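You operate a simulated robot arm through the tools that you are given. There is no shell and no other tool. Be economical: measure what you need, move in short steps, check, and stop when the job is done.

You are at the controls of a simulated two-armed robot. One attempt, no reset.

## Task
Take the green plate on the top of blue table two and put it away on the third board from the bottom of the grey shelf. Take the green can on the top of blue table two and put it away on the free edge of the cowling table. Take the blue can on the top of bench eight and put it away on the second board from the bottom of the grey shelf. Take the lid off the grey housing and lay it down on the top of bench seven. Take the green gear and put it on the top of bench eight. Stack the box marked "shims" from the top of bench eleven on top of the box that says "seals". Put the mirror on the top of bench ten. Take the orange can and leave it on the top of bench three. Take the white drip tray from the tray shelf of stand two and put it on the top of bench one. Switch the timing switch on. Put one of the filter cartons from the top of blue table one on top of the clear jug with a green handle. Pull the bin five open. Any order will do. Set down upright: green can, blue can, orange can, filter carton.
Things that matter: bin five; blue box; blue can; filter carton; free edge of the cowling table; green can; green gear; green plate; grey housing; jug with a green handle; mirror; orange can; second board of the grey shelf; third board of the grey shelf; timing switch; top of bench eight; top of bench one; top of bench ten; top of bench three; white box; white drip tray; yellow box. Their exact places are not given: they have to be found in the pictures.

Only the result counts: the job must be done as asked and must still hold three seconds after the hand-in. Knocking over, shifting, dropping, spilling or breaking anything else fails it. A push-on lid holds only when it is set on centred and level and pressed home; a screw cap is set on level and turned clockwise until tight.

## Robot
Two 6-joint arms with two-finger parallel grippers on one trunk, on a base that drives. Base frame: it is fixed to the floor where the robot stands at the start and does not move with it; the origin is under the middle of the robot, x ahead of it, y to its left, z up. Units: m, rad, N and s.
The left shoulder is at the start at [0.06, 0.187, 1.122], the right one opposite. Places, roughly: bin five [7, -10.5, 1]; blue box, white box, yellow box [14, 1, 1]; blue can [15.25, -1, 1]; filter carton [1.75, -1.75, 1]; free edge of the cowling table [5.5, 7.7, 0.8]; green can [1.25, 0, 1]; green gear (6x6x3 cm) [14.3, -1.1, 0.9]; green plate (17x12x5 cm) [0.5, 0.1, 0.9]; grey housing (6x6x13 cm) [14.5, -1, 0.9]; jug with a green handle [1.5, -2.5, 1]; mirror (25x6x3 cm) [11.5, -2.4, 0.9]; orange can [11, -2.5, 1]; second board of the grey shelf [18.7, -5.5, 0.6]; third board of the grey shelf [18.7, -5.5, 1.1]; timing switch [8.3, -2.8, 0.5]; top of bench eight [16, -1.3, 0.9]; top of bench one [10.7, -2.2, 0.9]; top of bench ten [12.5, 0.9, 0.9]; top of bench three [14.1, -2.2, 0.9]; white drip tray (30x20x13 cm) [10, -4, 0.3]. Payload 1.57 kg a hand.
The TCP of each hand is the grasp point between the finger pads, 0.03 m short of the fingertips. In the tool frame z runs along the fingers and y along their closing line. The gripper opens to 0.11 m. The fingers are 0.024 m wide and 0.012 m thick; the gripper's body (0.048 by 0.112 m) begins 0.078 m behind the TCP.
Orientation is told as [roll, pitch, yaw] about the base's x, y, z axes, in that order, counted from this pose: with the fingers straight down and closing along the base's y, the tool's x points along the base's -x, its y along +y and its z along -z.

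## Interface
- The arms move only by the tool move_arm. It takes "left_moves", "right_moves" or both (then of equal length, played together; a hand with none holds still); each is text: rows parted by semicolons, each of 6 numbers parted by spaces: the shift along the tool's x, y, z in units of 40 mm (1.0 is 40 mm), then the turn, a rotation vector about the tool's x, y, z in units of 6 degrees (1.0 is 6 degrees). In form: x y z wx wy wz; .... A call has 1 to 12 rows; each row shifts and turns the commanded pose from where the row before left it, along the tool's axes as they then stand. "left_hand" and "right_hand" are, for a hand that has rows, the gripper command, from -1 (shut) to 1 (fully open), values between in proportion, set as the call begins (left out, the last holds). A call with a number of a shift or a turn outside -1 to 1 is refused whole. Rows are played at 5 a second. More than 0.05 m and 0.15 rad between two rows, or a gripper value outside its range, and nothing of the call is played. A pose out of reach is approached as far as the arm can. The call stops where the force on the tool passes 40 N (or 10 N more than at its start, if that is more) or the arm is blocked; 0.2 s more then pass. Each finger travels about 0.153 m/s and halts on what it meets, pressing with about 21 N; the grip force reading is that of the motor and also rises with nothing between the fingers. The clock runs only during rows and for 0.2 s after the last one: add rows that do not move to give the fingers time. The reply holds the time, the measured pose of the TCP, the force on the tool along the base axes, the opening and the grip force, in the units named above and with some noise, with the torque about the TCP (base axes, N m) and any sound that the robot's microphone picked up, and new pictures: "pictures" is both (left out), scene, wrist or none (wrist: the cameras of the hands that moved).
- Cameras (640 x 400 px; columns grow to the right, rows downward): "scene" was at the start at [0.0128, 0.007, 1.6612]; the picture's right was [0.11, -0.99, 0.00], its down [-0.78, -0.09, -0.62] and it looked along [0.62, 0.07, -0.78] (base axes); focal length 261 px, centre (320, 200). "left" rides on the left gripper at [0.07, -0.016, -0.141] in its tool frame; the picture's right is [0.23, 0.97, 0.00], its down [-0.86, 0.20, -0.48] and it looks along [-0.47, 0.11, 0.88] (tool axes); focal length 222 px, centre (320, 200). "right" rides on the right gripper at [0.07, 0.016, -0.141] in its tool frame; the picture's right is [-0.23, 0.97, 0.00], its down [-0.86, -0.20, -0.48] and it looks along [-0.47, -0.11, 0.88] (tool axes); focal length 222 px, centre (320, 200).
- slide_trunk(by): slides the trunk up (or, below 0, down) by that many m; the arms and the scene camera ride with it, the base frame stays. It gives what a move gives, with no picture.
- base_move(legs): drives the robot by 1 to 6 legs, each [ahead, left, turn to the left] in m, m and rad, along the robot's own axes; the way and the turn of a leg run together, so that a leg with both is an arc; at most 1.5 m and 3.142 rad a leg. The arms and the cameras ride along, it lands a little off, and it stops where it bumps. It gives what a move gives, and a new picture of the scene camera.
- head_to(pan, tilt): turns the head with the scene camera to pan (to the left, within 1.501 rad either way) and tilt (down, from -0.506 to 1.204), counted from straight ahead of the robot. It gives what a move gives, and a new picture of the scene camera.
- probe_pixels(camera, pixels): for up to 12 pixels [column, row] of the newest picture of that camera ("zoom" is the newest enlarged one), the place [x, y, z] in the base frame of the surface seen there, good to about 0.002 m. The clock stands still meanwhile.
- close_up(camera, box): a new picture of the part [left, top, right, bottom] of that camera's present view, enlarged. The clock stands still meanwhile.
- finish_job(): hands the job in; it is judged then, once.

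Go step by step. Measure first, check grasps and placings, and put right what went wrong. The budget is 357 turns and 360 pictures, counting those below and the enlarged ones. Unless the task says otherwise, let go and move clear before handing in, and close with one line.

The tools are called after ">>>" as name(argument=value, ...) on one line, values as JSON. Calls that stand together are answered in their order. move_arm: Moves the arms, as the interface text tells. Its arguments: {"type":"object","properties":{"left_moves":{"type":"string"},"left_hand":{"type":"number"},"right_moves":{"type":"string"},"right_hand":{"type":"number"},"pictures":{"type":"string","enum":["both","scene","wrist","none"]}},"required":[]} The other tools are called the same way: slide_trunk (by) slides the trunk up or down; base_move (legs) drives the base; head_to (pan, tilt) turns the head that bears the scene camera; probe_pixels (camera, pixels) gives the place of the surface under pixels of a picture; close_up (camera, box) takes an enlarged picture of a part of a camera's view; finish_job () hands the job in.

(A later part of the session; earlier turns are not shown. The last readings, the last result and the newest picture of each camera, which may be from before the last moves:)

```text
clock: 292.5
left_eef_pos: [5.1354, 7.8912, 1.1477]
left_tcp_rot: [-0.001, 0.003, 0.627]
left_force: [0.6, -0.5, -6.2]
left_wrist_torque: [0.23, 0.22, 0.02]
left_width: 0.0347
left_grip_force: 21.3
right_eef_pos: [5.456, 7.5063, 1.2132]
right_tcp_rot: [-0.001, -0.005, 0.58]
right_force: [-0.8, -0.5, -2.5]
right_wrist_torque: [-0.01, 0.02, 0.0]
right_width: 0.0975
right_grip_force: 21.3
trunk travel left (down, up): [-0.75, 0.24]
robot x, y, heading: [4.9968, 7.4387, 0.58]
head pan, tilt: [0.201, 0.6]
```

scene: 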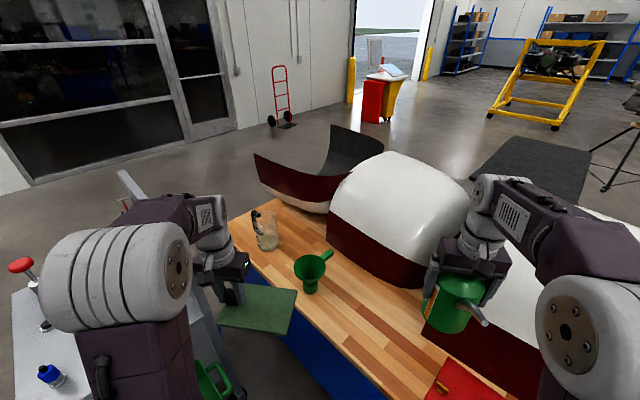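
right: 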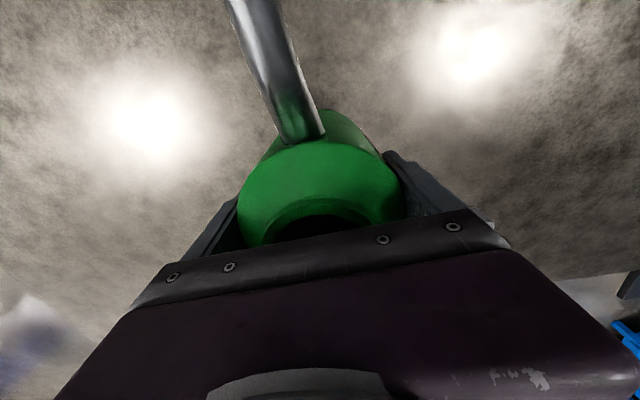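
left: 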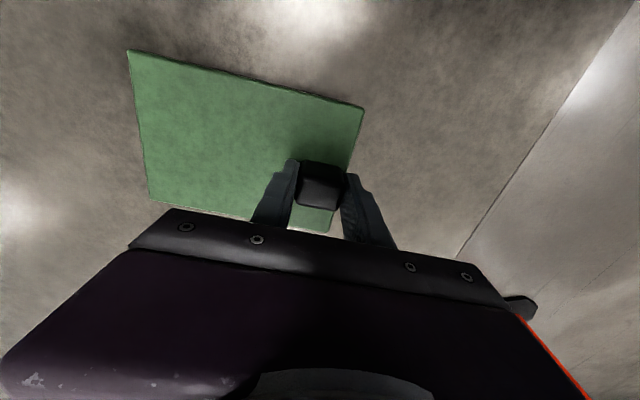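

Move the can over (5.46,7.71) at height, then check.

>>> move_arm(right_moves="-0.75 0.85 0 0 0 0;-0.75 0.85 0 0 0 0;-0.75 0.8 0 0 0 0;-0.65 0.8 0 0 0 0;0 0.8 0 0 0 0;0 0 0 0 0 0", right_hand=-1, pictures="scene")

```text
clock: 293.9
left_eef_pos: [5.1341, 7.8912, 1.1477]
left_tcp_rot: [-0.001, 0.0, 0.628]
left_force: [0.0, -0.7, -6.6]
left_wrist_torque: [0.25, 0.21, -0.02]
left_width: 0.0349
left_grip_force: 20.7
right_eef_pos: [5.4561, 7.6934, 1.2105]
right_tcp_rot: [0.001, -0.001, 0.579]
right_force: [0.2, 0.6, -1.6]
right_wrist_torque: [-0.03, 0.01, 0.04]
right_width: 0.0975
right_grip_force: 21.1
right hand out of reach, approached as far as the arm can: row 4, 5
trunk travel left (down, up): [-0.75, 0.24]
robot x, y, heading: [4.9962, 7.4361, 0.577]
head pan, tilt: [0.201, 0.6]
```

scene: 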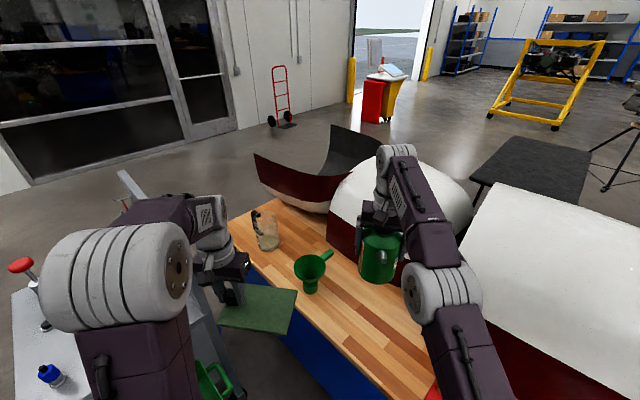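

Near the reach limit but the position is fine. Lower the can step by step.

>>> move_arm(right_moves="0 0 0.9 0 0 0;0 0 0.9 0 0 0;0 0 0.9 0 0 0;0 0 0.9 0 0 0;0 0 0.9 0 0 0;0 0 0.9 0 0 0;0 0 0.9 0 0 0;0 0 0.9 0 0 0;0 0 0 0 0 0", right_hand=-1, pictures="both")

```text
clock: 295.9
left_eef_pos: [5.1353, 7.8931, 1.147]
left_tcp_rot: [0.001, 0.002, 0.628]
left_force: [0.3, -0.2, -6.2]
left_wrist_torque: [0.25, 0.21, 0.01]
left_width: 0.0348
left_grip_force: 21.4
right_eef_pos: [5.4613, 7.6941, 0.9238]
right_tcp_rot: [-0.002, -0.003, 0.58]
right_force: [-0.1, -0.1, -1.4]
right_wrist_torque: [0.01, 0.02, -0.02]
right_width: 0.0974
right_grip_force: 20.9
trunk travel left (down, up): [-0.75, 0.24]
robot x, y, heading: [4.996, 7.4394, 0.577]
head pan, tilt: [0.201, 0.6]
```

scene: 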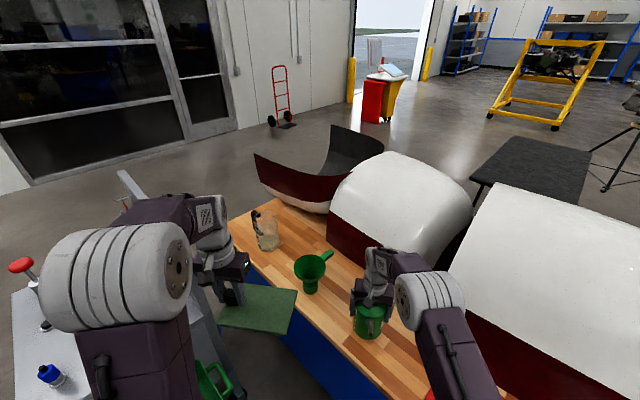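
right: 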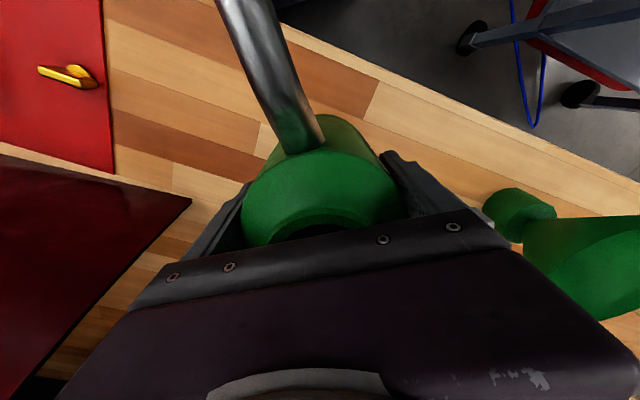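

Clear of neighbours. Lower the last ~28 mm gently.

>>> move_arm(right_moves="0 0 0.3 0 0 0;0 0 0.2 0 0 0;0 0 0.1 0 0 0;0 0 0.1 0 0 0;0 0 0 0 0 0", right_hand=-1, pictures="none")

```text
clock: 297.1
left_eef_pos: [5.1345, 7.8915, 1.1478]
left_tcp_rot: [0.001, 0.002, 0.626]
left_force: [-0.3, -0.2, -6.4]
left_wrist_torque: [0.28, 0.2, 0.02]
left_width: 0.0347
left_grip_force: 21.2
right_eef_pos: [5.4611, 7.6957, 0.8971]
right_tcp_rot: [0.0, -0.002, 0.579]
right_force: [-0.8, 0.7, 0.2]
right_wrist_torque: [0.13, -0.12, 0.03]
right_width: 0.0972
right_grip_force: 21.0
trunk travel left (down, up): [-0.75, 0.24]
robot x, y, heading: [4.9919, 7.4379, 0.58]
head pan, tilt: [0.201, 0.6]
```

Weight is off; 1.5 mm more and release.

>>> move_arm(right_moves="0 0 0.04 0 0 0;0 0 0 0 0 0", right_hand=-1, pictures="none")

>>> move_arm(right_moves="0 0 0 0 0 0;0 0 0 0 0 0;0 0 -0.5 0 0 0;0 0 -0.8 0 0 0;0 0 -0.9 0 0 0;0 0 -0.9 0 0 0;0 0 -0.9 0 0 0;0 0 -0.9 0 0 0;0 0 -0.9 0 0 0;0.5 -0.5 0 0 0 0", right_hand=1, pictures="scene")

```text
clock: 297.7
left_eef_pos: [5.1336, 7.8909, 1.1471]
left_tcp_rot: [0.0, 0.0, 0.628]
left_force: [-0.2, -1.5, -5.8]
left_wrist_torque: [0.24, 0.27, 0.0]
left_width: 0.0349
left_grip_force: 21.2
right_eef_pos: [5.4601, 7.6949, 0.8968]
right_tcp_rot: [-0.001, -0.005, 0.58]
right_force: [2.2, 0.7, 11.9]
right_wrist_torque: [0.3, -0.12, -0.03]
right_width: 0.0975
right_grip_force: 21.3
trunk travel left (down, up): [-0.75, 0.24]
robot x, y, heading: [4.9947, 7.4347, 0.582]
head pan, tilt: [0.201, 0.6]
```

```text
clock: 299.9
left_eef_pos: [5.135, 7.8903, 1.1478]
left_tcp_rot: [0.001, 0.001, 0.628]
left_force: [-0.6, -1.0, -6.3]
left_wrist_torque: [0.29, 0.22, 0.01]
left_width: 0.0351
left_grip_force: 20.9
right_eef_pos: [5.4537, 7.6683, 1.1286]
right_tcp_rot: [0.001, -0.005, 0.58]
right_force: [-0.4, 0.2, -0.4]
right_wrist_torque: [0.01, 0.0, 0.0]
right_width: 0.1101
right_grip_force: 0.1
trunk travel left (down, up): [-0.75, 0.24]
robot x, y, heading: [4.9968, 7.4413, 0.577]
head pan, tilt: [0.201, 0.6]
```

scene: 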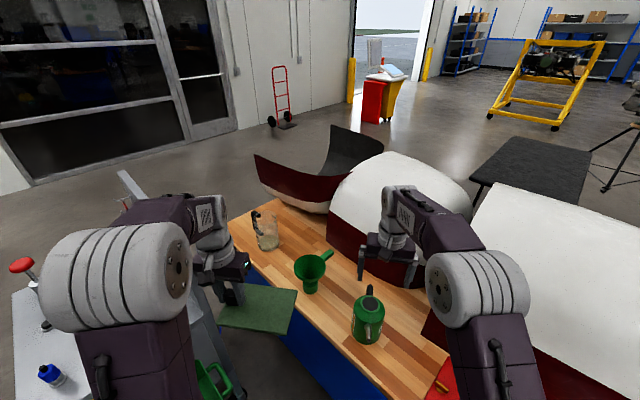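

The can stands upright on the free edge. Retract the right hand and drive back out the way I came.

>>> move_arm(right_moves="0.8 -0.5 -0.8 0 0 0;0.8 -0.5 -0.8 0 0 0;0.5 -0.5 -0.5 0 0 0", right_hand=1, pictures="none")

>>> base_move(legs=[[0, 0, -0.577], [-1.28, 0, 0], [0, 1.05, 0], [0, 1.05, 0], [1.5, 0, 0], [1.5, 0, 0]])

```text
clock: 300.7
left_eef_pos: [5.1338, 7.891, 1.1475]
left_tcp_rot: [0.0, 0.002, 0.627]
left_force: [0.7, -0.6, -4.9]
left_wrist_torque: [0.28, 0.22, 0.03]
left_width: 0.0346
left_grip_force: 21.1
right_eef_pos: [5.4137, 7.5712, 1.2127]
right_tcp_rot: [-0.001, -0.003, 0.579]
right_force: [0.0, 1.1, 0.0]
right_wrist_torque: [-0.01, 0.03, 0.02]
right_width: 0.11
right_grip_force: 0.0
trunk travel left (down, up): [-0.75, 0.24]
robot x, y, heading: [4.9946, 7.4395, 0.58]
head pan, tilt: [0.201, 0.6]
```

```text
clock: 333.0
left_eef_pos: [6.9938, 9.9931, 1.148]
left_tcp_rot: [-0.001, 0.001, 0.103]
left_force: [-0.1, -0.5, -5.9]
left_wrist_torque: [0.32, 0.04, 0.0]
left_width: 0.0348
left_grip_force: 21.1
right_eef_pos: [7.0754, 9.5755, 1.2122]
right_tcp_rot: [-0.001, -0.004, 0.054]
right_force: [0.6, 0.3, -0.4]
right_wrist_torque: [-0.01, -0.02, 0.01]
right_width: 0.11
right_grip_force: 0.0
trunk travel left (down, up): [-0.75, 0.24]
robot x, y, heading: [6.6478, 9.6681, 0.052]
head pan, tilt: [0.201, 0.6]
```

scene: 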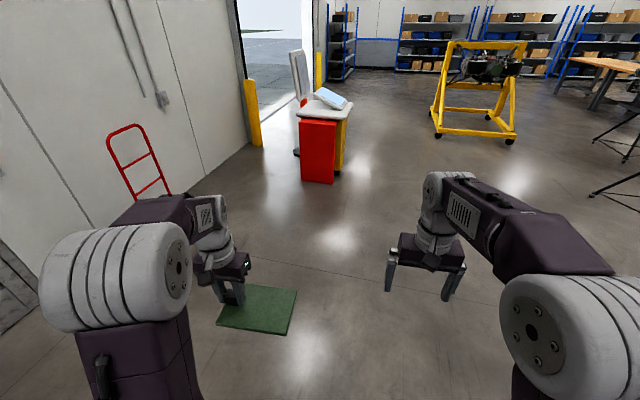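

>>> base_move(legs=[[1.3, -0.5, -0.052], [0.75, -0.5, 0], [0, -1.5, 0], [-0.1, -0.6, 0], [-0.6, -0.9, 0], [0, -1.4, 0]])

>>> head_to(pan=-0.7, tilt=0.35)

```text
clock: 366.1
left_eef_pos: [8.4147, 4.5422, 1.1461]
left_tcp_rot: [0.0, 0.003, 0.106]
left_force: [-0.1, 0.0, -5.6]
left_wrist_torque: [0.34, 0.08, 0.02]
left_width: 0.0349
left_grip_force: 21.0
right_eef_pos: [8.4955, 4.1231, 1.2128]
right_tcp_rot: [-0.001, -0.004, 0.057]
right_force: [-0.9, 0.2, 0.7]
right_wrist_torque: [-0.01, -0.01, -0.01]
right_width: 0.1098
right_grip_force: 0.1
trunk travel left (down, up): [-0.75, 0.24]
robot x, y, heading: [8.0679, 4.2146, 0.052]
head pan, tilt: [0.201, 0.6]
```

scene: 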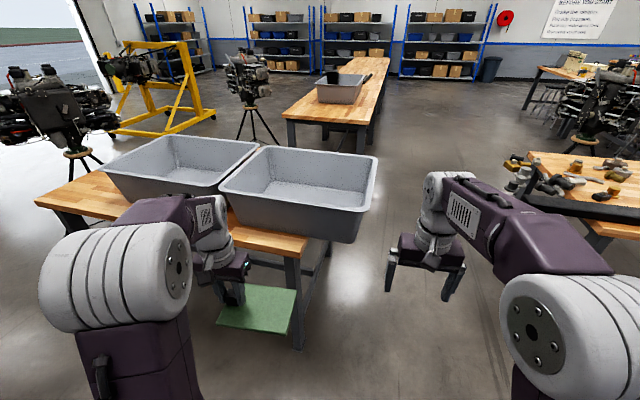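

```text
clock: 367.3
left_eef_pos: [8.4145, 4.5406, 1.1468]
left_tcp_rot: [-0.001, 0.002, 0.104]
left_force: [-0.3, 0.2, -5.8]
left_wrist_torque: [0.34, 0.08, 0.01]
left_width: 0.0352
left_grip_force: 20.5
right_eef_pos: [8.4969, 4.1235, 1.2134]
right_tcp_rot: [-0.001, -0.004, 0.056]
right_force: [-0.4, 0.8, 0.8]
right_wrist_torque: [-0.02, 0.03, -0.02]
right_width: 0.1098
right_grip_force: 0.1
trunk travel left (down, up): [-0.75, 0.24]
robot x, y, heading: [8.0669, 4.217, 0.051]
head pan, tilt: [-0.7, 0.351]
```

scene: 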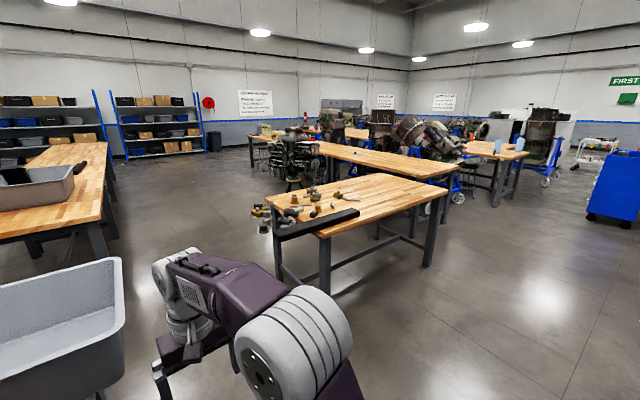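

I map the benches ahead for a route south-east.

>>> probe_pixels(camera="scene", pixels=[[430, 263], [325, 290], [452, 225], [497, 207], [590, 220], [545, 185], [460, 203], [525, 195], [575, 160], [600, 158], [480, 270], [350, 150]])

>>> base_move(legs=[[0, -1.5, -0.05], [0, -1.5, 0], [0, -1.3, 0]])

>>> head_to(pan=-0.2, tilt=0.35)

```text
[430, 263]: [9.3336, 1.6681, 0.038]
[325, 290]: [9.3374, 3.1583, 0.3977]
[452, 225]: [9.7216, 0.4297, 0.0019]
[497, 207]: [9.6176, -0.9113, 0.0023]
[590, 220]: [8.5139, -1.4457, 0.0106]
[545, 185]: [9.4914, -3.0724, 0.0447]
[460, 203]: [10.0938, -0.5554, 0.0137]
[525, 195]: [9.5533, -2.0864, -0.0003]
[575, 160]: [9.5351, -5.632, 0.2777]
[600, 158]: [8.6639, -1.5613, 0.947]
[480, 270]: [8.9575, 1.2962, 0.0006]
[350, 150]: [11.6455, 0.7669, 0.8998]
```

```text
clock: 388.0
left_eef_pos: [8.5006, 0.199, 1.1475]
left_tcp_rot: [0.0, 0.003, 0.045]
left_force: [0.8, -0.5, -7.1]
left_wrist_torque: [0.33, 0.02, 0.02]
left_width: 0.0347
left_grip_force: 20.8
right_eef_pos: [8.5596, -0.2212, 1.2128]
right_tcp_rot: [-0.001, -0.004, -0.002]
right_force: [-0.1, 1.0, 0.3]
right_wrist_torque: [0.01, -0.03, 0.0]
right_width: 0.1099
right_grip_force: 0.0
trunk travel left (down, up): [-0.75, 0.24]
robot x, y, heading: [8.1347, -0.1068, -0.003]
head pan, tilt: [-0.7, 0.351]
```

scene: 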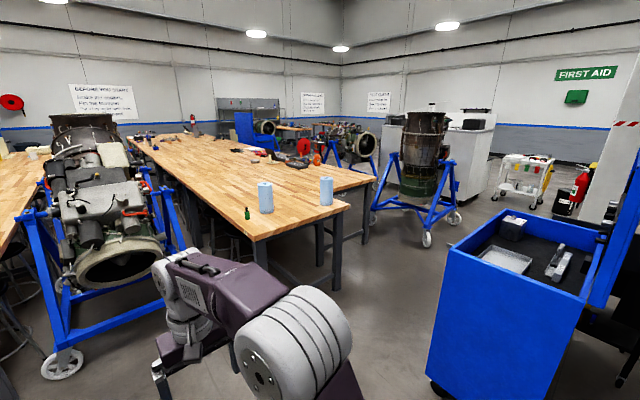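

```text
clock: 388.9
left_eef_pos: [8.503, 0.1991, 1.1461]
left_tcp_rot: [0.001, 0.003, 0.045]
left_force: [0.3, 0.4, -5.1]
left_wrist_torque: [0.32, 0.04, -0.04]
left_width: 0.0349
left_grip_force: 21.2
right_eef_pos: [8.5598, -0.2214, 1.2118]
right_tcp_rot: [-0.001, -0.003, -0.003]
right_force: [0.0, 0.5, 0.2]
right_wrist_torque: [0.0, 0.0, 0.03]
right_width: 0.1099
right_grip_force: 0.1
trunk travel left (down, up): [-0.75, 0.24]
robot x, y, heading: [8.1353, -0.1032, -0.006]
head pan, tilt: [-0.201, 0.351]
```

scene: 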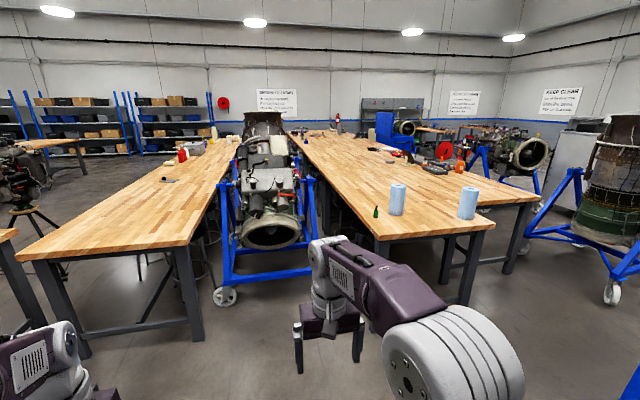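

Look right to choose the passage to the south aisle.

>>> head_to(pan=-1.25, tilt=0.4)

>>> probe_pixels(camera="scene", pixels=[[320, 200], [100, 200], [200, 200], [400, 200], [500, 200], [600, 200], [100, 280], [200, 280], [320, 280], [400, 280], [500, 280], [600, 280]])

```text
clock: 390.2
left_eef_pos: [8.5013, 0.2, 1.1468]
left_tcp_rot: [-0.001, 0.003, 0.045]
left_force: [-0.8, -0.2, -6.2]
left_wrist_torque: [0.33, 0.08, 0.03]
left_width: 0.0347
left_grip_force: 21.2
right_eef_pos: [8.5589, -0.2221, 1.212]
right_tcp_rot: [-0.001, -0.003, -0.003]
right_force: [-0.5, 0.6, 0.5]
right_wrist_torque: [0.02, 0.01, 0.03]
right_width: 0.1099
right_grip_force: 0.0
trunk travel left (down, up): [-0.75, 0.24]
robot x, y, heading: [8.1323, -0.1011, -0.0]
head pan, tilt: [-1.25, 0.4]
```

scene: 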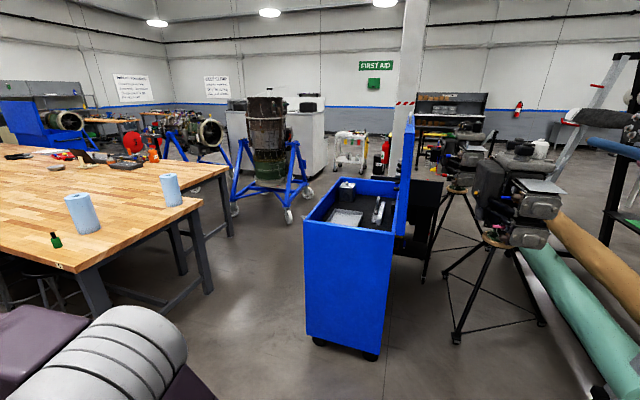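

```text
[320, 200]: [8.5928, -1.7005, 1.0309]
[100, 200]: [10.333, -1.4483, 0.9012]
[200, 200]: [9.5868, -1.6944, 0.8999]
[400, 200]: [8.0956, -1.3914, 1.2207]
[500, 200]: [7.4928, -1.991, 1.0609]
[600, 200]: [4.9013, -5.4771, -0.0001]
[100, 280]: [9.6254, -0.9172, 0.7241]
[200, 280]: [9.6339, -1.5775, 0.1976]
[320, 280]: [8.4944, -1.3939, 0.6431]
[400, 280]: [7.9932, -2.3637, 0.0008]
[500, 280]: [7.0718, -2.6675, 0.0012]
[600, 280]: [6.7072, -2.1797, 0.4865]
```

A ~0.95 m gap lies between blue cabinet (x≤8.6) and bench row (x≥9.5). I face south in front of it and look.

>>> base_move(legs=[[0, 0, -1.57], [0, 0.87, 0]])

>>> head_to(pan=0, tilt=0.5)

>>> probe_pixels(camera="scene", pixels=[[320, 200], [250, 250], [200, 250], [150, 200], [400, 250], [450, 250], [250, 200], [380, 200], [320, 140], [260, 150], [400, 150], [450, 180]])

```text
clock: 398.7
left_eef_pos: [9.2807, -0.5249, 1.1463]
left_tcp_rot: [0.001, 0.001, -1.574]
left_force: [-1.3, 0.1, -6.5]
left_wrist_torque: [0.02, -0.33, 0.02]
left_width: 0.0349
left_grip_force: 21.2
right_eef_pos: [8.8581, -0.5617, 1.2128]
right_tcp_rot: [0.0, -0.004, -1.624]
right_force: [0.9, 0.6, -0.5]
right_wrist_torque: [-0.05, -0.04, -0.03]
right_width: 0.11
right_grip_force: 0.2
trunk travel left (down, up): [-0.75, 0.24]
robot x, y, heading: [8.9938, -0.1457, -1.621]
head pan, tilt: [-1.25, 0.4]
```

scene: 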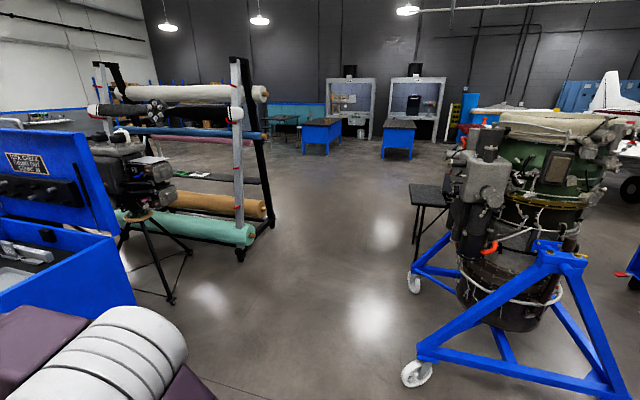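

```text
clock: 400.2
left_eef_pos: [9.2811, -0.5251, 1.1474]
left_tcp_rot: [0.001, 0.0, -1.574]
left_force: [0.3, 0.0, -5.5]
left_wrist_torque: [0.02, -0.33, -0.05]
left_width: 0.0348
left_grip_force: 21.1
right_eef_pos: [8.8571, -0.5627, 1.2115]
right_tcp_rot: [-0.002, -0.004, -1.623]
right_force: [-0.2, 0.1, -0.1]
right_wrist_torque: [-0.01, 0.01, 0.03]
right_width: 0.1098
right_grip_force: 0.0
trunk travel left (down, up): [-0.75, 0.24]
robot x, y, heading: [8.9991, -0.1475, -1.62]
head pan, tilt: [0.0, 0.499]
```

scene: 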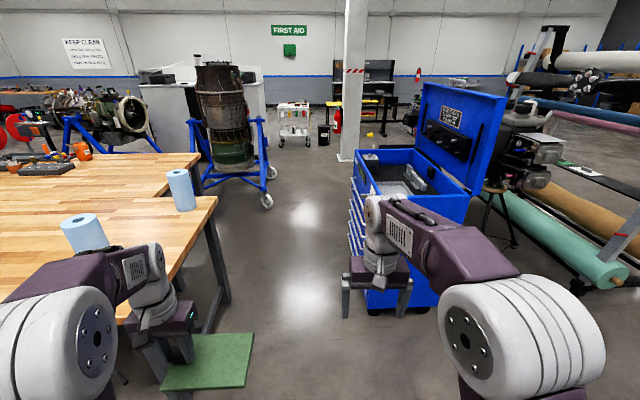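

```text
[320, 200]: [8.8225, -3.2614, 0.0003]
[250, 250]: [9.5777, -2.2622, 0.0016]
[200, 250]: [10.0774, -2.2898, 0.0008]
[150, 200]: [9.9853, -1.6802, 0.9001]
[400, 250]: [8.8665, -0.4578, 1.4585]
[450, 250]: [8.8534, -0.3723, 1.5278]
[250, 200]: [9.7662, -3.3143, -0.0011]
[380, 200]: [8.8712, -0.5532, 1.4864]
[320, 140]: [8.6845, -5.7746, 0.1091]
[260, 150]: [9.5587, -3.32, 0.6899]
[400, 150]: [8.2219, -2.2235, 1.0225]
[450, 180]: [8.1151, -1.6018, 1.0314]
```

Corridor ahead is clear. Straighten and drive south.

>>> base_move(legs=[[0, 0.05, 0.05], [1.5, 0, 0], [1.5, 0, 0], [0.7, 0, 0]])

>>> head_to(pan=-1.5, tilt=0.4)

>>> head_to(pan=1.2, tilt=0.35)

```text
clock: 418.7
left_eef_pos: [9.5818, -4.2057, 1.1464]
left_tcp_rot: [-0.001, 0.002, -1.438]
left_force: [-0.4, 0.2, -4.5]
left_wrist_torque: [0.1, -0.35, 0.02]
left_width: 0.0347
left_grip_force: 20.9
right_eef_pos: [9.168, -4.3, 1.2119]
right_tcp_rot: [-0.002, -0.002, -1.488]
right_force: [-0.2, 0.0, -0.4]
right_wrist_torque: [-0.01, -0.02, 0.02]
right_width: 0.1103
right_grip_force: 0.0
trunk travel left (down, up): [-0.75, 0.24]
robot x, y, heading: [9.2506, -3.8664, -1.491]
head pan, tilt: [0.0, 0.499]
```

scene: 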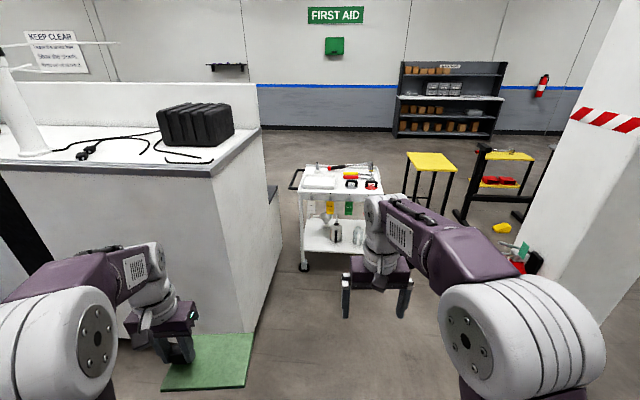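

```text
clock: 420.3
left_eef_pos: [9.5819, -4.2051, 1.146]
left_tcp_rot: [0.0, 0.001, -1.44]
left_force: [-0.7, 0.9, -6.2]
left_wrist_torque: [0.05, -0.32, -0.01]
left_width: 0.0347
left_grip_force: 20.5
right_eef_pos: [9.1677, -4.3007, 1.2134]
right_tcp_rot: [-0.002, -0.005, -1.488]
right_force: [-0.2, 0.4, -0.2]
right_wrist_torque: [-0.01, 0.0, -0.03]
right_width: 0.1099
right_grip_force: 0.1
trunk travel left (down, up): [-0.75, 0.24]
robot x, y, heading: [9.2489, -3.8705, -1.484]
head pan, tilt: [-1.499, 0.4]
```

scene: 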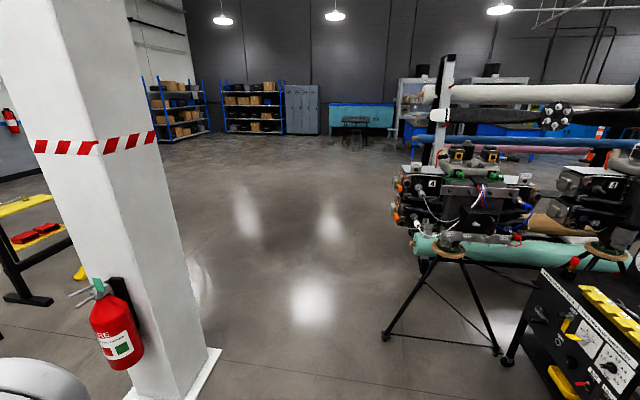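

```text
clock: 422.7
left_eef_pos: [9.5817, -4.2059, 1.146]
left_tcp_rot: [0.0, 0.001, -1.438]
left_force: [-0.6, -0.7, -5.3]
left_wrist_torque: [0.13, -0.32, -0.02]
left_width: 0.0346
left_grip_force: 20.7
right_eef_pos: [9.1673, -4.3, 1.2128]
right_tcp_rot: [-0.001, -0.003, -1.487]
right_force: [0.0, -0.7, 0.0]
right_wrist_torque: [0.0, -0.01, 0.0]
right_width: 0.11
right_grip_force: 0.0
trunk travel left (down, up): [-0.75, 0.24]
robot x, y, heading: [9.2485, -3.8717, -1.484]
head pan, tilt: [1.201, 0.351]
```

scene: 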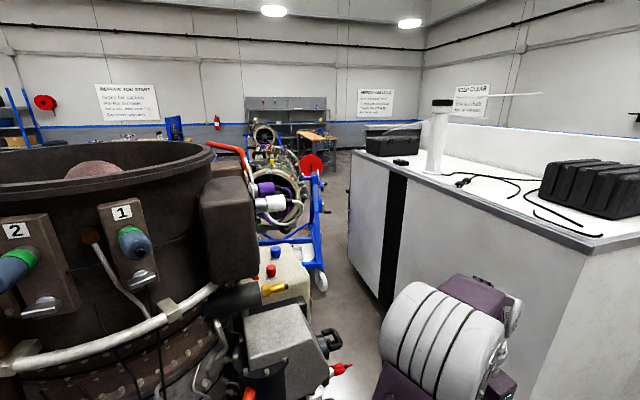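

The timing-switch console is the black box lower right at (600,330) in the second picture. Here I map the aisle to the east.

>>> probe_pixels(camera="scene", pixels=[[600, 245], [350, 155], [400, 170], [380, 300], [350, 225], [320, 285], [300, 300], [335, 260], [360, 340], [280, 350], [260, 220], [560, 300]])

>>> head_to(pan=0.6, tilt=0.9)

```text
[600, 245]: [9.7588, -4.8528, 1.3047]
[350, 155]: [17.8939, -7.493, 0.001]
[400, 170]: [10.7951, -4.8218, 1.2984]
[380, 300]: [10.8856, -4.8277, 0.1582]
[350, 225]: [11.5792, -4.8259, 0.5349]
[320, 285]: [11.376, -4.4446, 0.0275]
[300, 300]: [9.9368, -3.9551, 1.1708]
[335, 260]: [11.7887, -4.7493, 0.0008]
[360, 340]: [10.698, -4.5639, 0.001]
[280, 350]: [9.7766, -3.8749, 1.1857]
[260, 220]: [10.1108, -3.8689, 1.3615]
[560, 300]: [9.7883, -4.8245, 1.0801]
```

```text
clock: 423.7
left_eef_pos: [9.5831, -4.2062, 1.1463]
left_tcp_rot: [0.0, 0.002, -1.438]
left_force: [0.5, 1.0, -6.8]
left_wrist_torque: [0.06, -0.33, -0.03]
left_width: 0.0347
left_grip_force: 20.7
right_eef_pos: [9.1681, -4.3008, 1.2124]
right_tcp_rot: [-0.001, -0.003, -1.487]
right_force: [-0.1, -0.7, 0.2]
right_wrist_torque: [0.03, 0.02, 0.03]
right_width: 0.1101
right_grip_force: 0.1
trunk travel left (down, up): [-0.75, 0.24]
robot x, y, heading: [9.2488, -3.8685, -1.484]
head pan, tilt: [0.6, 0.901]
```

scene: 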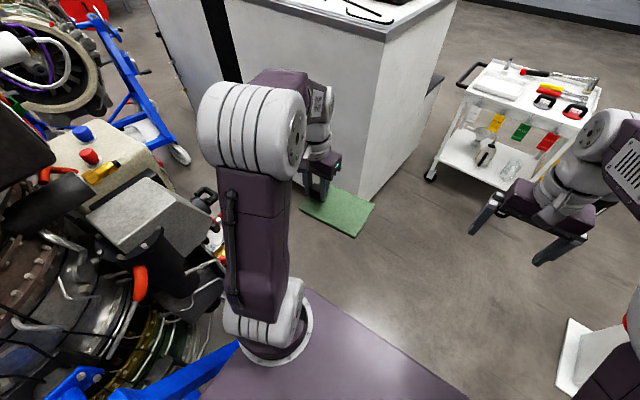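

The aisle east is too narrow; I'll do the timing switch now. Turn to face west.

>>> base_move(legs=[[0, 0, -1.66], [0.2, 0, 0]])

>>> head_to(pan=-0.6, tilt=0.6)

```text
clock: 427.3
left_eef_pos: [8.9756, -4.2437, 1.1454]
left_tcp_rot: [0.001, 0.006, -2.807]
left_force: [0.0, 0.2, -6.2]
left_wrist_torque: [-0.31, -0.18, -0.02]
left_width: 0.0349
left_grip_force: 20.9
right_eef_pos: [8.7982, -3.8563, 1.2111]
right_tcp_rot: [-0.001, -0.001, -2.858]
right_force: [0.6, -0.5, 0.0]
right_wrist_torque: [-0.03, -0.03, 0.01]
right_width: 0.11
right_grip_force: 0.0
trunk travel left (down, up): [-0.75, 0.24]
robot x, y, heading: [9.2397, -3.8557, -2.858]
head pan, tilt: [0.6, 0.901]
stopped in leg 1: the robot was blocked; the commanded pose is now the measured one
```

scene: 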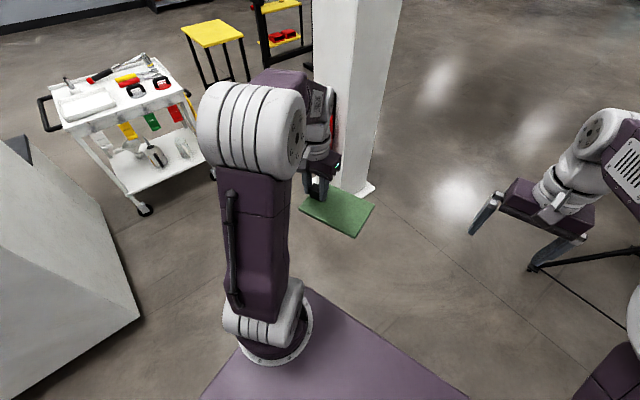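

```text
clock: 428.7
left_eef_pos: [8.9774, -4.2433, 1.1471]
left_tcp_rot: [0.001, 0.003, -2.809]
left_force: [-0.2, 0.2, -6.1]
left_wrist_torque: [-0.29, -0.15, 0.0]
left_width: 0.035
left_grip_force: 21.1
right_eef_pos: [8.8011, -3.857, 1.2117]
right_tcp_rot: [-0.003, -0.003, -2.857]
right_force: [1.0, -0.1, -0.6]
right_wrist_torque: [-0.03, 0.01, 0.01]
right_width: 0.1102
right_grip_force: 0.1
trunk travel left (down, up): [-0.75, 0.24]
robot x, y, heading: [9.2387, -3.8491, -2.861]
head pan, tilt: [-0.6, 0.6]
```

scene: 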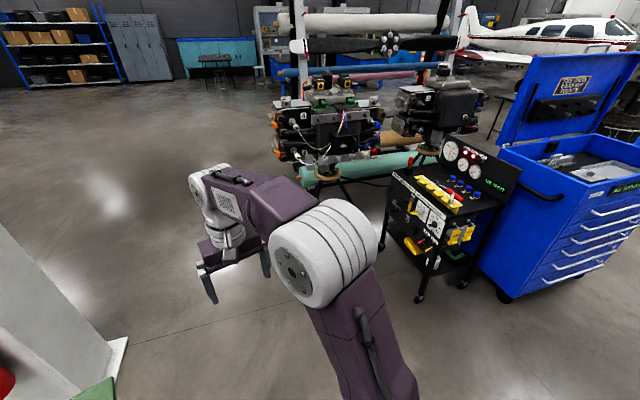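

The base touched the engine stand; I'll move away from it. First a look at the console.

>>> base_move(legs=[[0.35, -0.1, 0], [0, 0, -0.28]])

>>> head_to(pan=-0.75, tilt=0.6)

>>> close_up(camera="scene", box=[280, 100, 480, 300])

```text
clock: 432.0
left_eef_pos: [8.506, -4.1542, 1.1465]
left_tcp_rot: [-0.001, 0.005, -3.094]
left_force: [-0.5, 0.0, -5.9]
left_wrist_torque: [-0.34, -0.04, 0.01]
left_width: 0.0348
left_grip_force: 21.1
right_eef_pos: [8.4465, -3.7348, 1.2113]
right_tcp_rot: [0.0, -0.003, 3.138]
right_force: [-0.7, -0.9, 0.3]
right_wrist_torque: [0.01, -0.01, 0.01]
right_width: 0.1098
right_grip_force: 0.0
trunk travel left (down, up): [-0.75, 0.24]
robot x, y, heading: [8.8719, -3.8536, 3.138]
head pan, tilt: [-0.6, 0.6]
```

scene: 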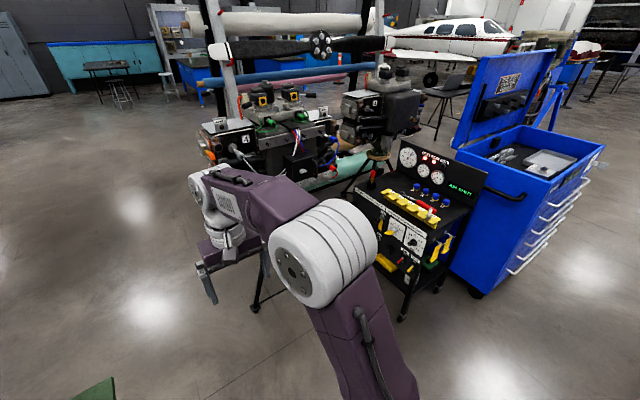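

```text
clock: 432.7
left_eef_pos: [8.506, -4.1535, 1.1465]
left_tcp_rot: [-0.001, 0.003, -3.096]
left_force: [0.2, 0.2, -5.1]
left_wrist_torque: [-0.27, -0.07, -0.01]
left_width: 0.0347
left_grip_force: 20.6
right_eef_pos: [8.4483, -3.7325, 1.2131]
right_tcp_rot: [-0.001, -0.004, 3.137]
right_force: [0.4, -0.5, -0.2]
right_wrist_torque: [-0.01, 0.0, -0.03]
right_width: 0.1099
right_grip_force: 0.1
trunk travel left (down, up): [-0.75, 0.24]
robot x, y, heading: [8.8711, -3.8539, 3.138]
head pan, tilt: [-0.75, 0.6]
```

scene: 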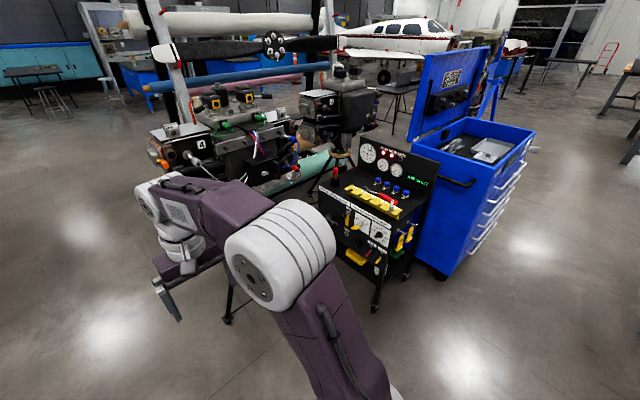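

```text
2.00 times, centred on (380, 200) of scene
```

zoom: 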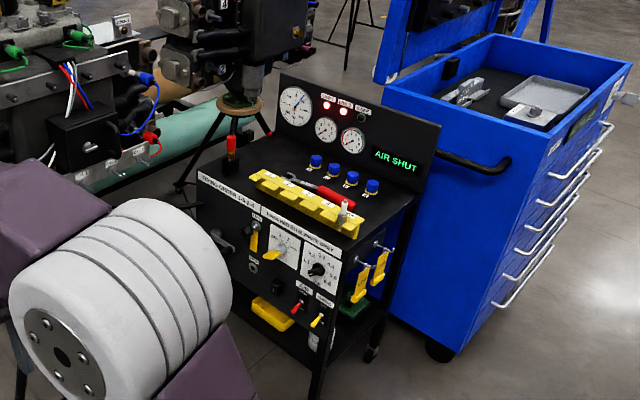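

Front panel toggles are near scene (370,255). Zoom in further and probe.

>>> close_up(camera="scene", box=[320, 205, 408, 280])

>>> probe_pixels(camera="scene", pixels=[[322, 188], [395, 215], [322, 220], [388, 240], [376, 310], [405, 275], [368, 254], [378, 260], [368, 246], [378, 251], [316, 190]])

```text
5.33 times, centred on (364, 242) of scene
```

zoom: 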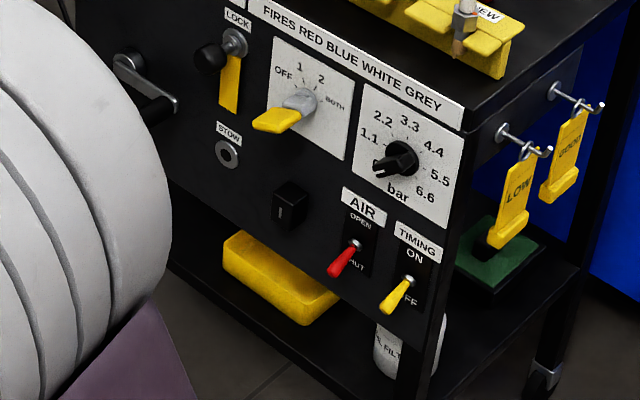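

```text
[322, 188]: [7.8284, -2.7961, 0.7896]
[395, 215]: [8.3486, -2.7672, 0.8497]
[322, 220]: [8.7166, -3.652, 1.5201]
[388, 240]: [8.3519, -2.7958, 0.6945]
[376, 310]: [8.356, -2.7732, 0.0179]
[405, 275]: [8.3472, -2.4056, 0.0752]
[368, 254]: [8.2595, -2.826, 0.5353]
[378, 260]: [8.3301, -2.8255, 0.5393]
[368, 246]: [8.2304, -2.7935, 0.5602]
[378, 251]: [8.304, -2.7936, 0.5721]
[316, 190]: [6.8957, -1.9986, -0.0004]
```

The timing toggle (yellow) points down to OFF; panel plane y≈−2.794, lever at x≈8.32, z≈0.55. I position the base facing +y in front of it.

>>> probe_pixels(camera="zoom", pixels=[[409, 284], [398, 297], [386, 310], [405, 306], [345, 265], [333, 274], [292, 200], [440, 330]])

>>> base_move(legs=[[0.6, 0, 0], [0, 0, -1.567]])

>>> head_to(pan=0, tilt=0.75)

```text
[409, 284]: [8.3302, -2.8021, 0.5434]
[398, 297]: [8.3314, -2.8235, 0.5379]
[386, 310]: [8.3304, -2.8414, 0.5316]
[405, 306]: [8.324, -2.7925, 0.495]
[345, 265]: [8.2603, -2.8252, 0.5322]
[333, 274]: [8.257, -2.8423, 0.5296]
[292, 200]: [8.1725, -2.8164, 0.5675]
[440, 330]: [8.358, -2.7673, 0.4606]
```

```text
clock: 439.9
left_eef_pos: [7.9596, -3.4842, 1.1473]
left_tcp_rot: [0.001, 0.003, 1.634]
left_force: [-0.1, -0.1, -4.9]
left_wrist_torque: [-0.07, 0.32, 0.02]
left_width: 0.0349
left_grip_force: 21.0
right_eef_pos: [8.3805, -3.4195, 1.2134]
right_tcp_rot: [-0.002, -0.003, 1.584]
right_force: [0.1, 0.1, -0.4]
right_wrist_torque: [-0.02, 0.01, 0.01]
right_width: 0.1101
right_grip_force: 0.1
trunk travel left (down, up): [-0.75, 0.24]
robot x, y, heading: [8.2687, -3.8442, 1.587]
head pan, tilt: [-0.75, 0.6]
```

scene: 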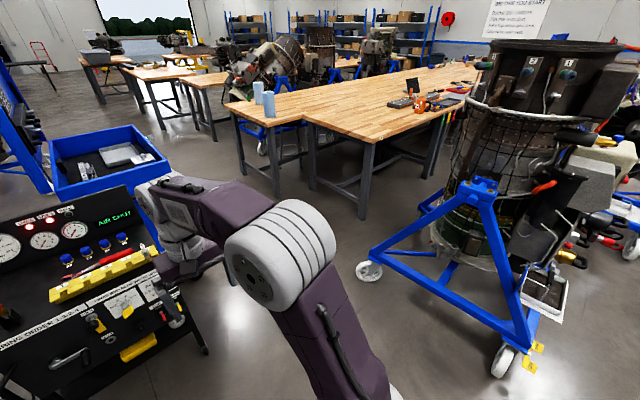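

```text
clock: 441.0
left_eef_pos: [7.9603, -3.4843, 1.146]
left_tcp_rot: [0.001, 0.004, 1.633]
left_force: [0.0, 0.5, -6.4]
left_wrist_torque: [-0.05, 0.3, -0.02]
left_width: 0.0349
left_grip_force: 21.5
right_eef_pos: [8.3787, -3.4186, 1.2114]
right_tcp_rot: [-0.001, -0.004, 1.585]
right_force: [0.2, 0.3, -0.1]
right_wrist_torque: [0.02, 0.03, 0.02]
right_width: 0.1099
right_grip_force: 0.0
trunk travel left (down, up): [-0.75, 0.24]
robot x, y, heading: [8.2716, -3.8445, 1.582]
head pan, tilt: [0.0, 0.75]
```

scene: 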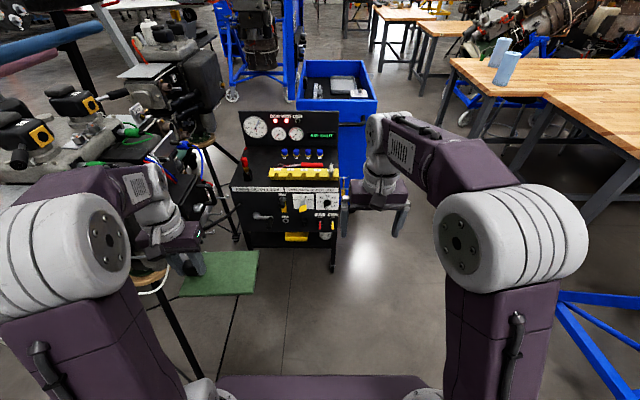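

Check tripod leg clearance on the left.

>>> probe_pixels(camera="scene", pixels=[[150, 272], [175, 330], [235, 235], [215, 170], [205, 100], [190, 135], [165, 200], [200, 215], [120, 150], [225, 330], [325, 235], [360, 330]])

>>> head_to(pan=0.3, tilt=1.1)

```text
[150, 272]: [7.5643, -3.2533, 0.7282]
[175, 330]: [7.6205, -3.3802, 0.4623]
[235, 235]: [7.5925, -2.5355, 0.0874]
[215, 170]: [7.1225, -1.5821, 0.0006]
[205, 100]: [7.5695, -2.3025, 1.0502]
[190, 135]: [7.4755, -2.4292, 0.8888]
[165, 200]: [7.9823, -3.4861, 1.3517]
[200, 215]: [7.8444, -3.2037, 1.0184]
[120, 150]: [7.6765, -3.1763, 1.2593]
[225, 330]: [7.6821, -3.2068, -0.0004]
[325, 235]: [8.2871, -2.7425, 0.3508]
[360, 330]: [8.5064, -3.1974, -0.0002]
```

```text
clock: 441.8
left_eef_pos: [7.96, -3.4847, 1.1462]
left_tcp_rot: [0.001, 0.004, 1.632]
left_force: [0.2, 0.2, -6.1]
left_wrist_torque: [-0.06, 0.32, 0.01]
left_width: 0.0347
left_grip_force: 20.9
right_eef_pos: [8.38, -3.4188, 1.2116]
right_tcp_rot: [-0.001, -0.002, 1.585]
right_force: [0.7, -0.1, 0.1]
right_wrist_torque: [-0.03, 0.02, 0.01]
right_width: 0.1102
right_grip_force: 0.1
trunk travel left (down, up): [-0.75, 0.24]
robot x, y, heading: [8.267, -3.8451, 1.583]
head pan, tilt: [0.3, 1.1]
```

scene: 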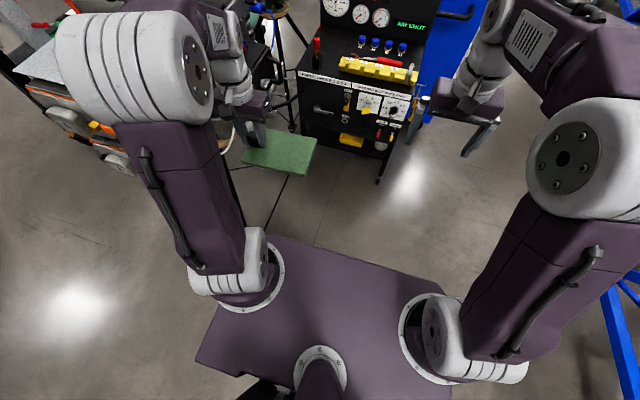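

Engine pipe at (7.84,−3.20) limits the left side, so I go a bit right with a slight left yaw.

>>> base_move(legs=[[0, -0.19, 0.165], [0.46, 0.08, 0]])

>>> slide_trunk(by=-0.4)

>>> head_to(pan=0, tilt=0.7)

```text
clock: 445.8
left_eef_pos: [7.9305, -3.0734, 1.1479]
left_tcp_rot: [0.0, 0.002, 1.797]
left_force: [-0.4, -0.3, -6.6]
left_wrist_torque: [-0.08, 0.36, 0.02]
left_width: 0.0348
left_grip_force: 21.0
right_eef_pos: [8.336, -2.9397, 1.2124]
right_tcp_rot: [0.002, -0.005, 1.749]
right_force: [1.0, 0.9, 0.6]
right_wrist_torque: [-0.01, 0.03, -0.03]
right_width: 0.1099
right_grip_force: 0.0
trunk travel left (down, up): [-0.75, 0.24]
robot x, y, heading: [8.2925, -3.3742, 1.748]
head pan, tilt: [0.3, 1.1]
```

scene: 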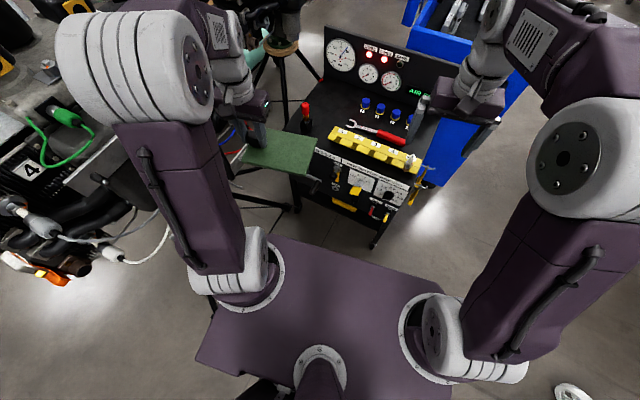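

```text
clock: 449.6
left_eef_pos: [7.9309, -3.0731, 0.7462]
left_tcp_rot: [-0.001, 0.003, 1.798]
left_force: [-0.3, -0.5, -6.8]
left_wrist_torque: [-0.15, 0.32, -0.03]
left_width: 0.0345
left_grip_force: 20.6
right_eef_pos: [8.3359, -2.9396, 0.8125]
right_tcp_rot: [-0.002, -0.005, 1.749]
right_force: [-0.7, -0.3, 0.5]
right_wrist_torque: [0.01, 0.0, -0.01]
right_width: 0.1097
right_grip_force: 0.0
trunk travel left (down, up): [-0.35, 0.64]
robot x, y, heading: [8.2975, -3.3749, 1.748]
head pan, tilt: [0.3, 1.1]
```

```text
clock: 450.5
left_eef_pos: [7.9313, -3.0731, 0.7462]
left_tcp_rot: [-0.002, 0.004, 1.797]
left_force: [-0.3, 0.1, -6.0]
left_wrist_torque: [-0.1, 0.32, -0.02]
left_width: 0.0349
left_grip_force: 21.1
right_eef_pos: [8.3355, -2.9392, 0.8119]
right_tcp_rot: [-0.002, -0.005, 1.747]
right_force: [-0.8, 0.0, -0.5]
right_wrist_torque: [0.01, -0.02, 0.02]
right_width: 0.1099
right_grip_force: 0.0
trunk travel left (down, up): [-0.35, 0.64]
robot x, y, heading: [8.2968, -3.3786, 1.749]
head pan, tilt: [0.0, 0.7]
```

scene: 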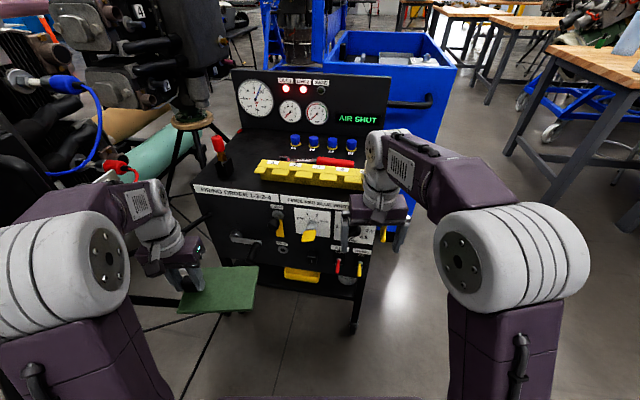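

I shift the base right, and pitch the closed right hand forward to horizontal.

>>> base_move(legs=[[-0.05, -0.15, 0]])

>>> move_arm(right_moves="0.5 0 0 0 -1 0;0.5 0 0 0 -1 0;0 0 0 0 -1 0;0 0 0 0 -1 0;0 0 0 0 -1 0;0 0 0 0 -1 0;0 0 0 0 -1 0;0 0 0 0 -1 0;0 0 0 0 -1 0;0 0 0 0 -1 0;0 0 0 0 -1 0;0 0 0 0 -1 0", right_hand=-1, pictures="none")

>>> move_arm(right_moves="0 0 0 0 -1 0;0 0 0 0 -1 0;0 0 0 0 0 0", right_hand=-1, pictures="scene")

```text
clock: 451.9
left_eef_pos: [8.0876, -3.0947, 0.7463]
left_tcp_rot: [0.002, 0.004, 1.798]
left_force: [-0.4, 1.4, -5.5]
left_wrist_torque: [-0.11, 0.31, -0.01]
left_width: 0.0348
left_grip_force: 20.7
right_eef_pos: [8.4918, -2.9603, 0.8123]
right_tcp_rot: [0.0, -0.004, 1.749]
right_force: [0.7, 0.6, 0.4]
right_wrist_torque: [0.04, 0.01, 0.0]
right_width: 0.1101
right_grip_force: 0.1
trunk travel left (down, up): [-0.35, 0.64]
robot x, y, heading: [8.4524, -3.3975, 1.743]
head pan, tilt: [0.0, 0.7]
```

scene: 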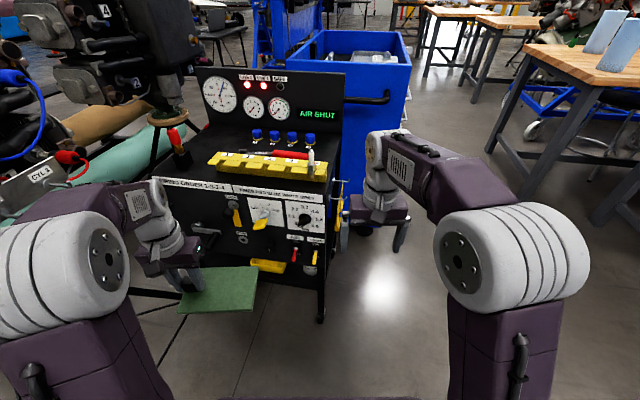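

```text
clock: 454.5
left_eef_pos: [8.0871, -3.0934, 0.7454]
left_tcp_rot: [-0.002, 0.006, 1.798]
left_force: [-0.1, -0.1, -6.8]
left_wrist_torque: [-0.1, 0.28, 0.01]
left_width: 0.0346
left_grip_force: 21.1
right_eef_pos: [8.4517, -2.9498, 0.8696]
right_tcp_rot: [-0.002, -1.261, 1.751]
right_force: [-1.0, 0.1, -0.2]
right_wrist_torque: [-0.01, 0.0, -0.01]
right_width: 0.0
right_grip_force: 20.5
right hand out of reach, approached as far as the arm can: row 9, 10, 11, 12
trunk travel left (down, up): [-0.35, 0.64]
robot x, y, heading: [8.4489, -3.4005, 1.749]
head pan, tilt: [0.0, 0.7]
```

```text
clock: 455.3
left_eef_pos: [8.0873, -3.0937, 0.7467]
left_tcp_rot: [0.0, 0.003, 1.797]
left_force: [-0.2, 0.0, -5.2]
left_wrist_torque: [-0.14, 0.33, -0.02]
left_width: 0.0346
left_grip_force: 21.4
right_eef_pos: [8.4323, -2.9304, 0.8822]
right_tcp_rot: [-0.004, -1.471, 1.751]
right_force: [-0.6, 0.0, 0.1]
right_wrist_torque: [0.02, 0.01, 0.0]
right_width: 0.0
right_grip_force: 21.1
right hand out of reach, approached as far as the arm can: row 1, 2
trunk travel left (down, up): [-0.35, 0.64]
robot x, y, heading: [8.4501, -3.3976, 1.75]
head pan, tilt: [0.0, 0.7]
```

scene: 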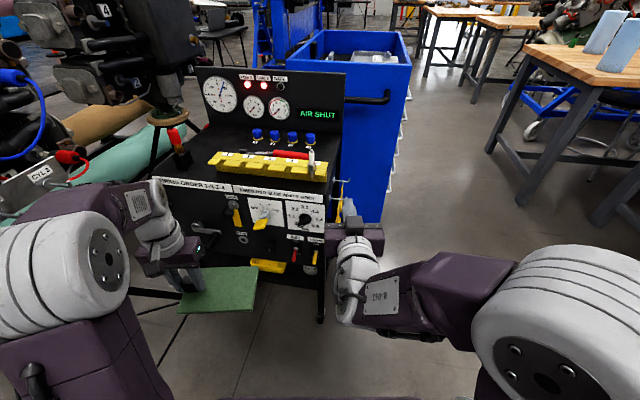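

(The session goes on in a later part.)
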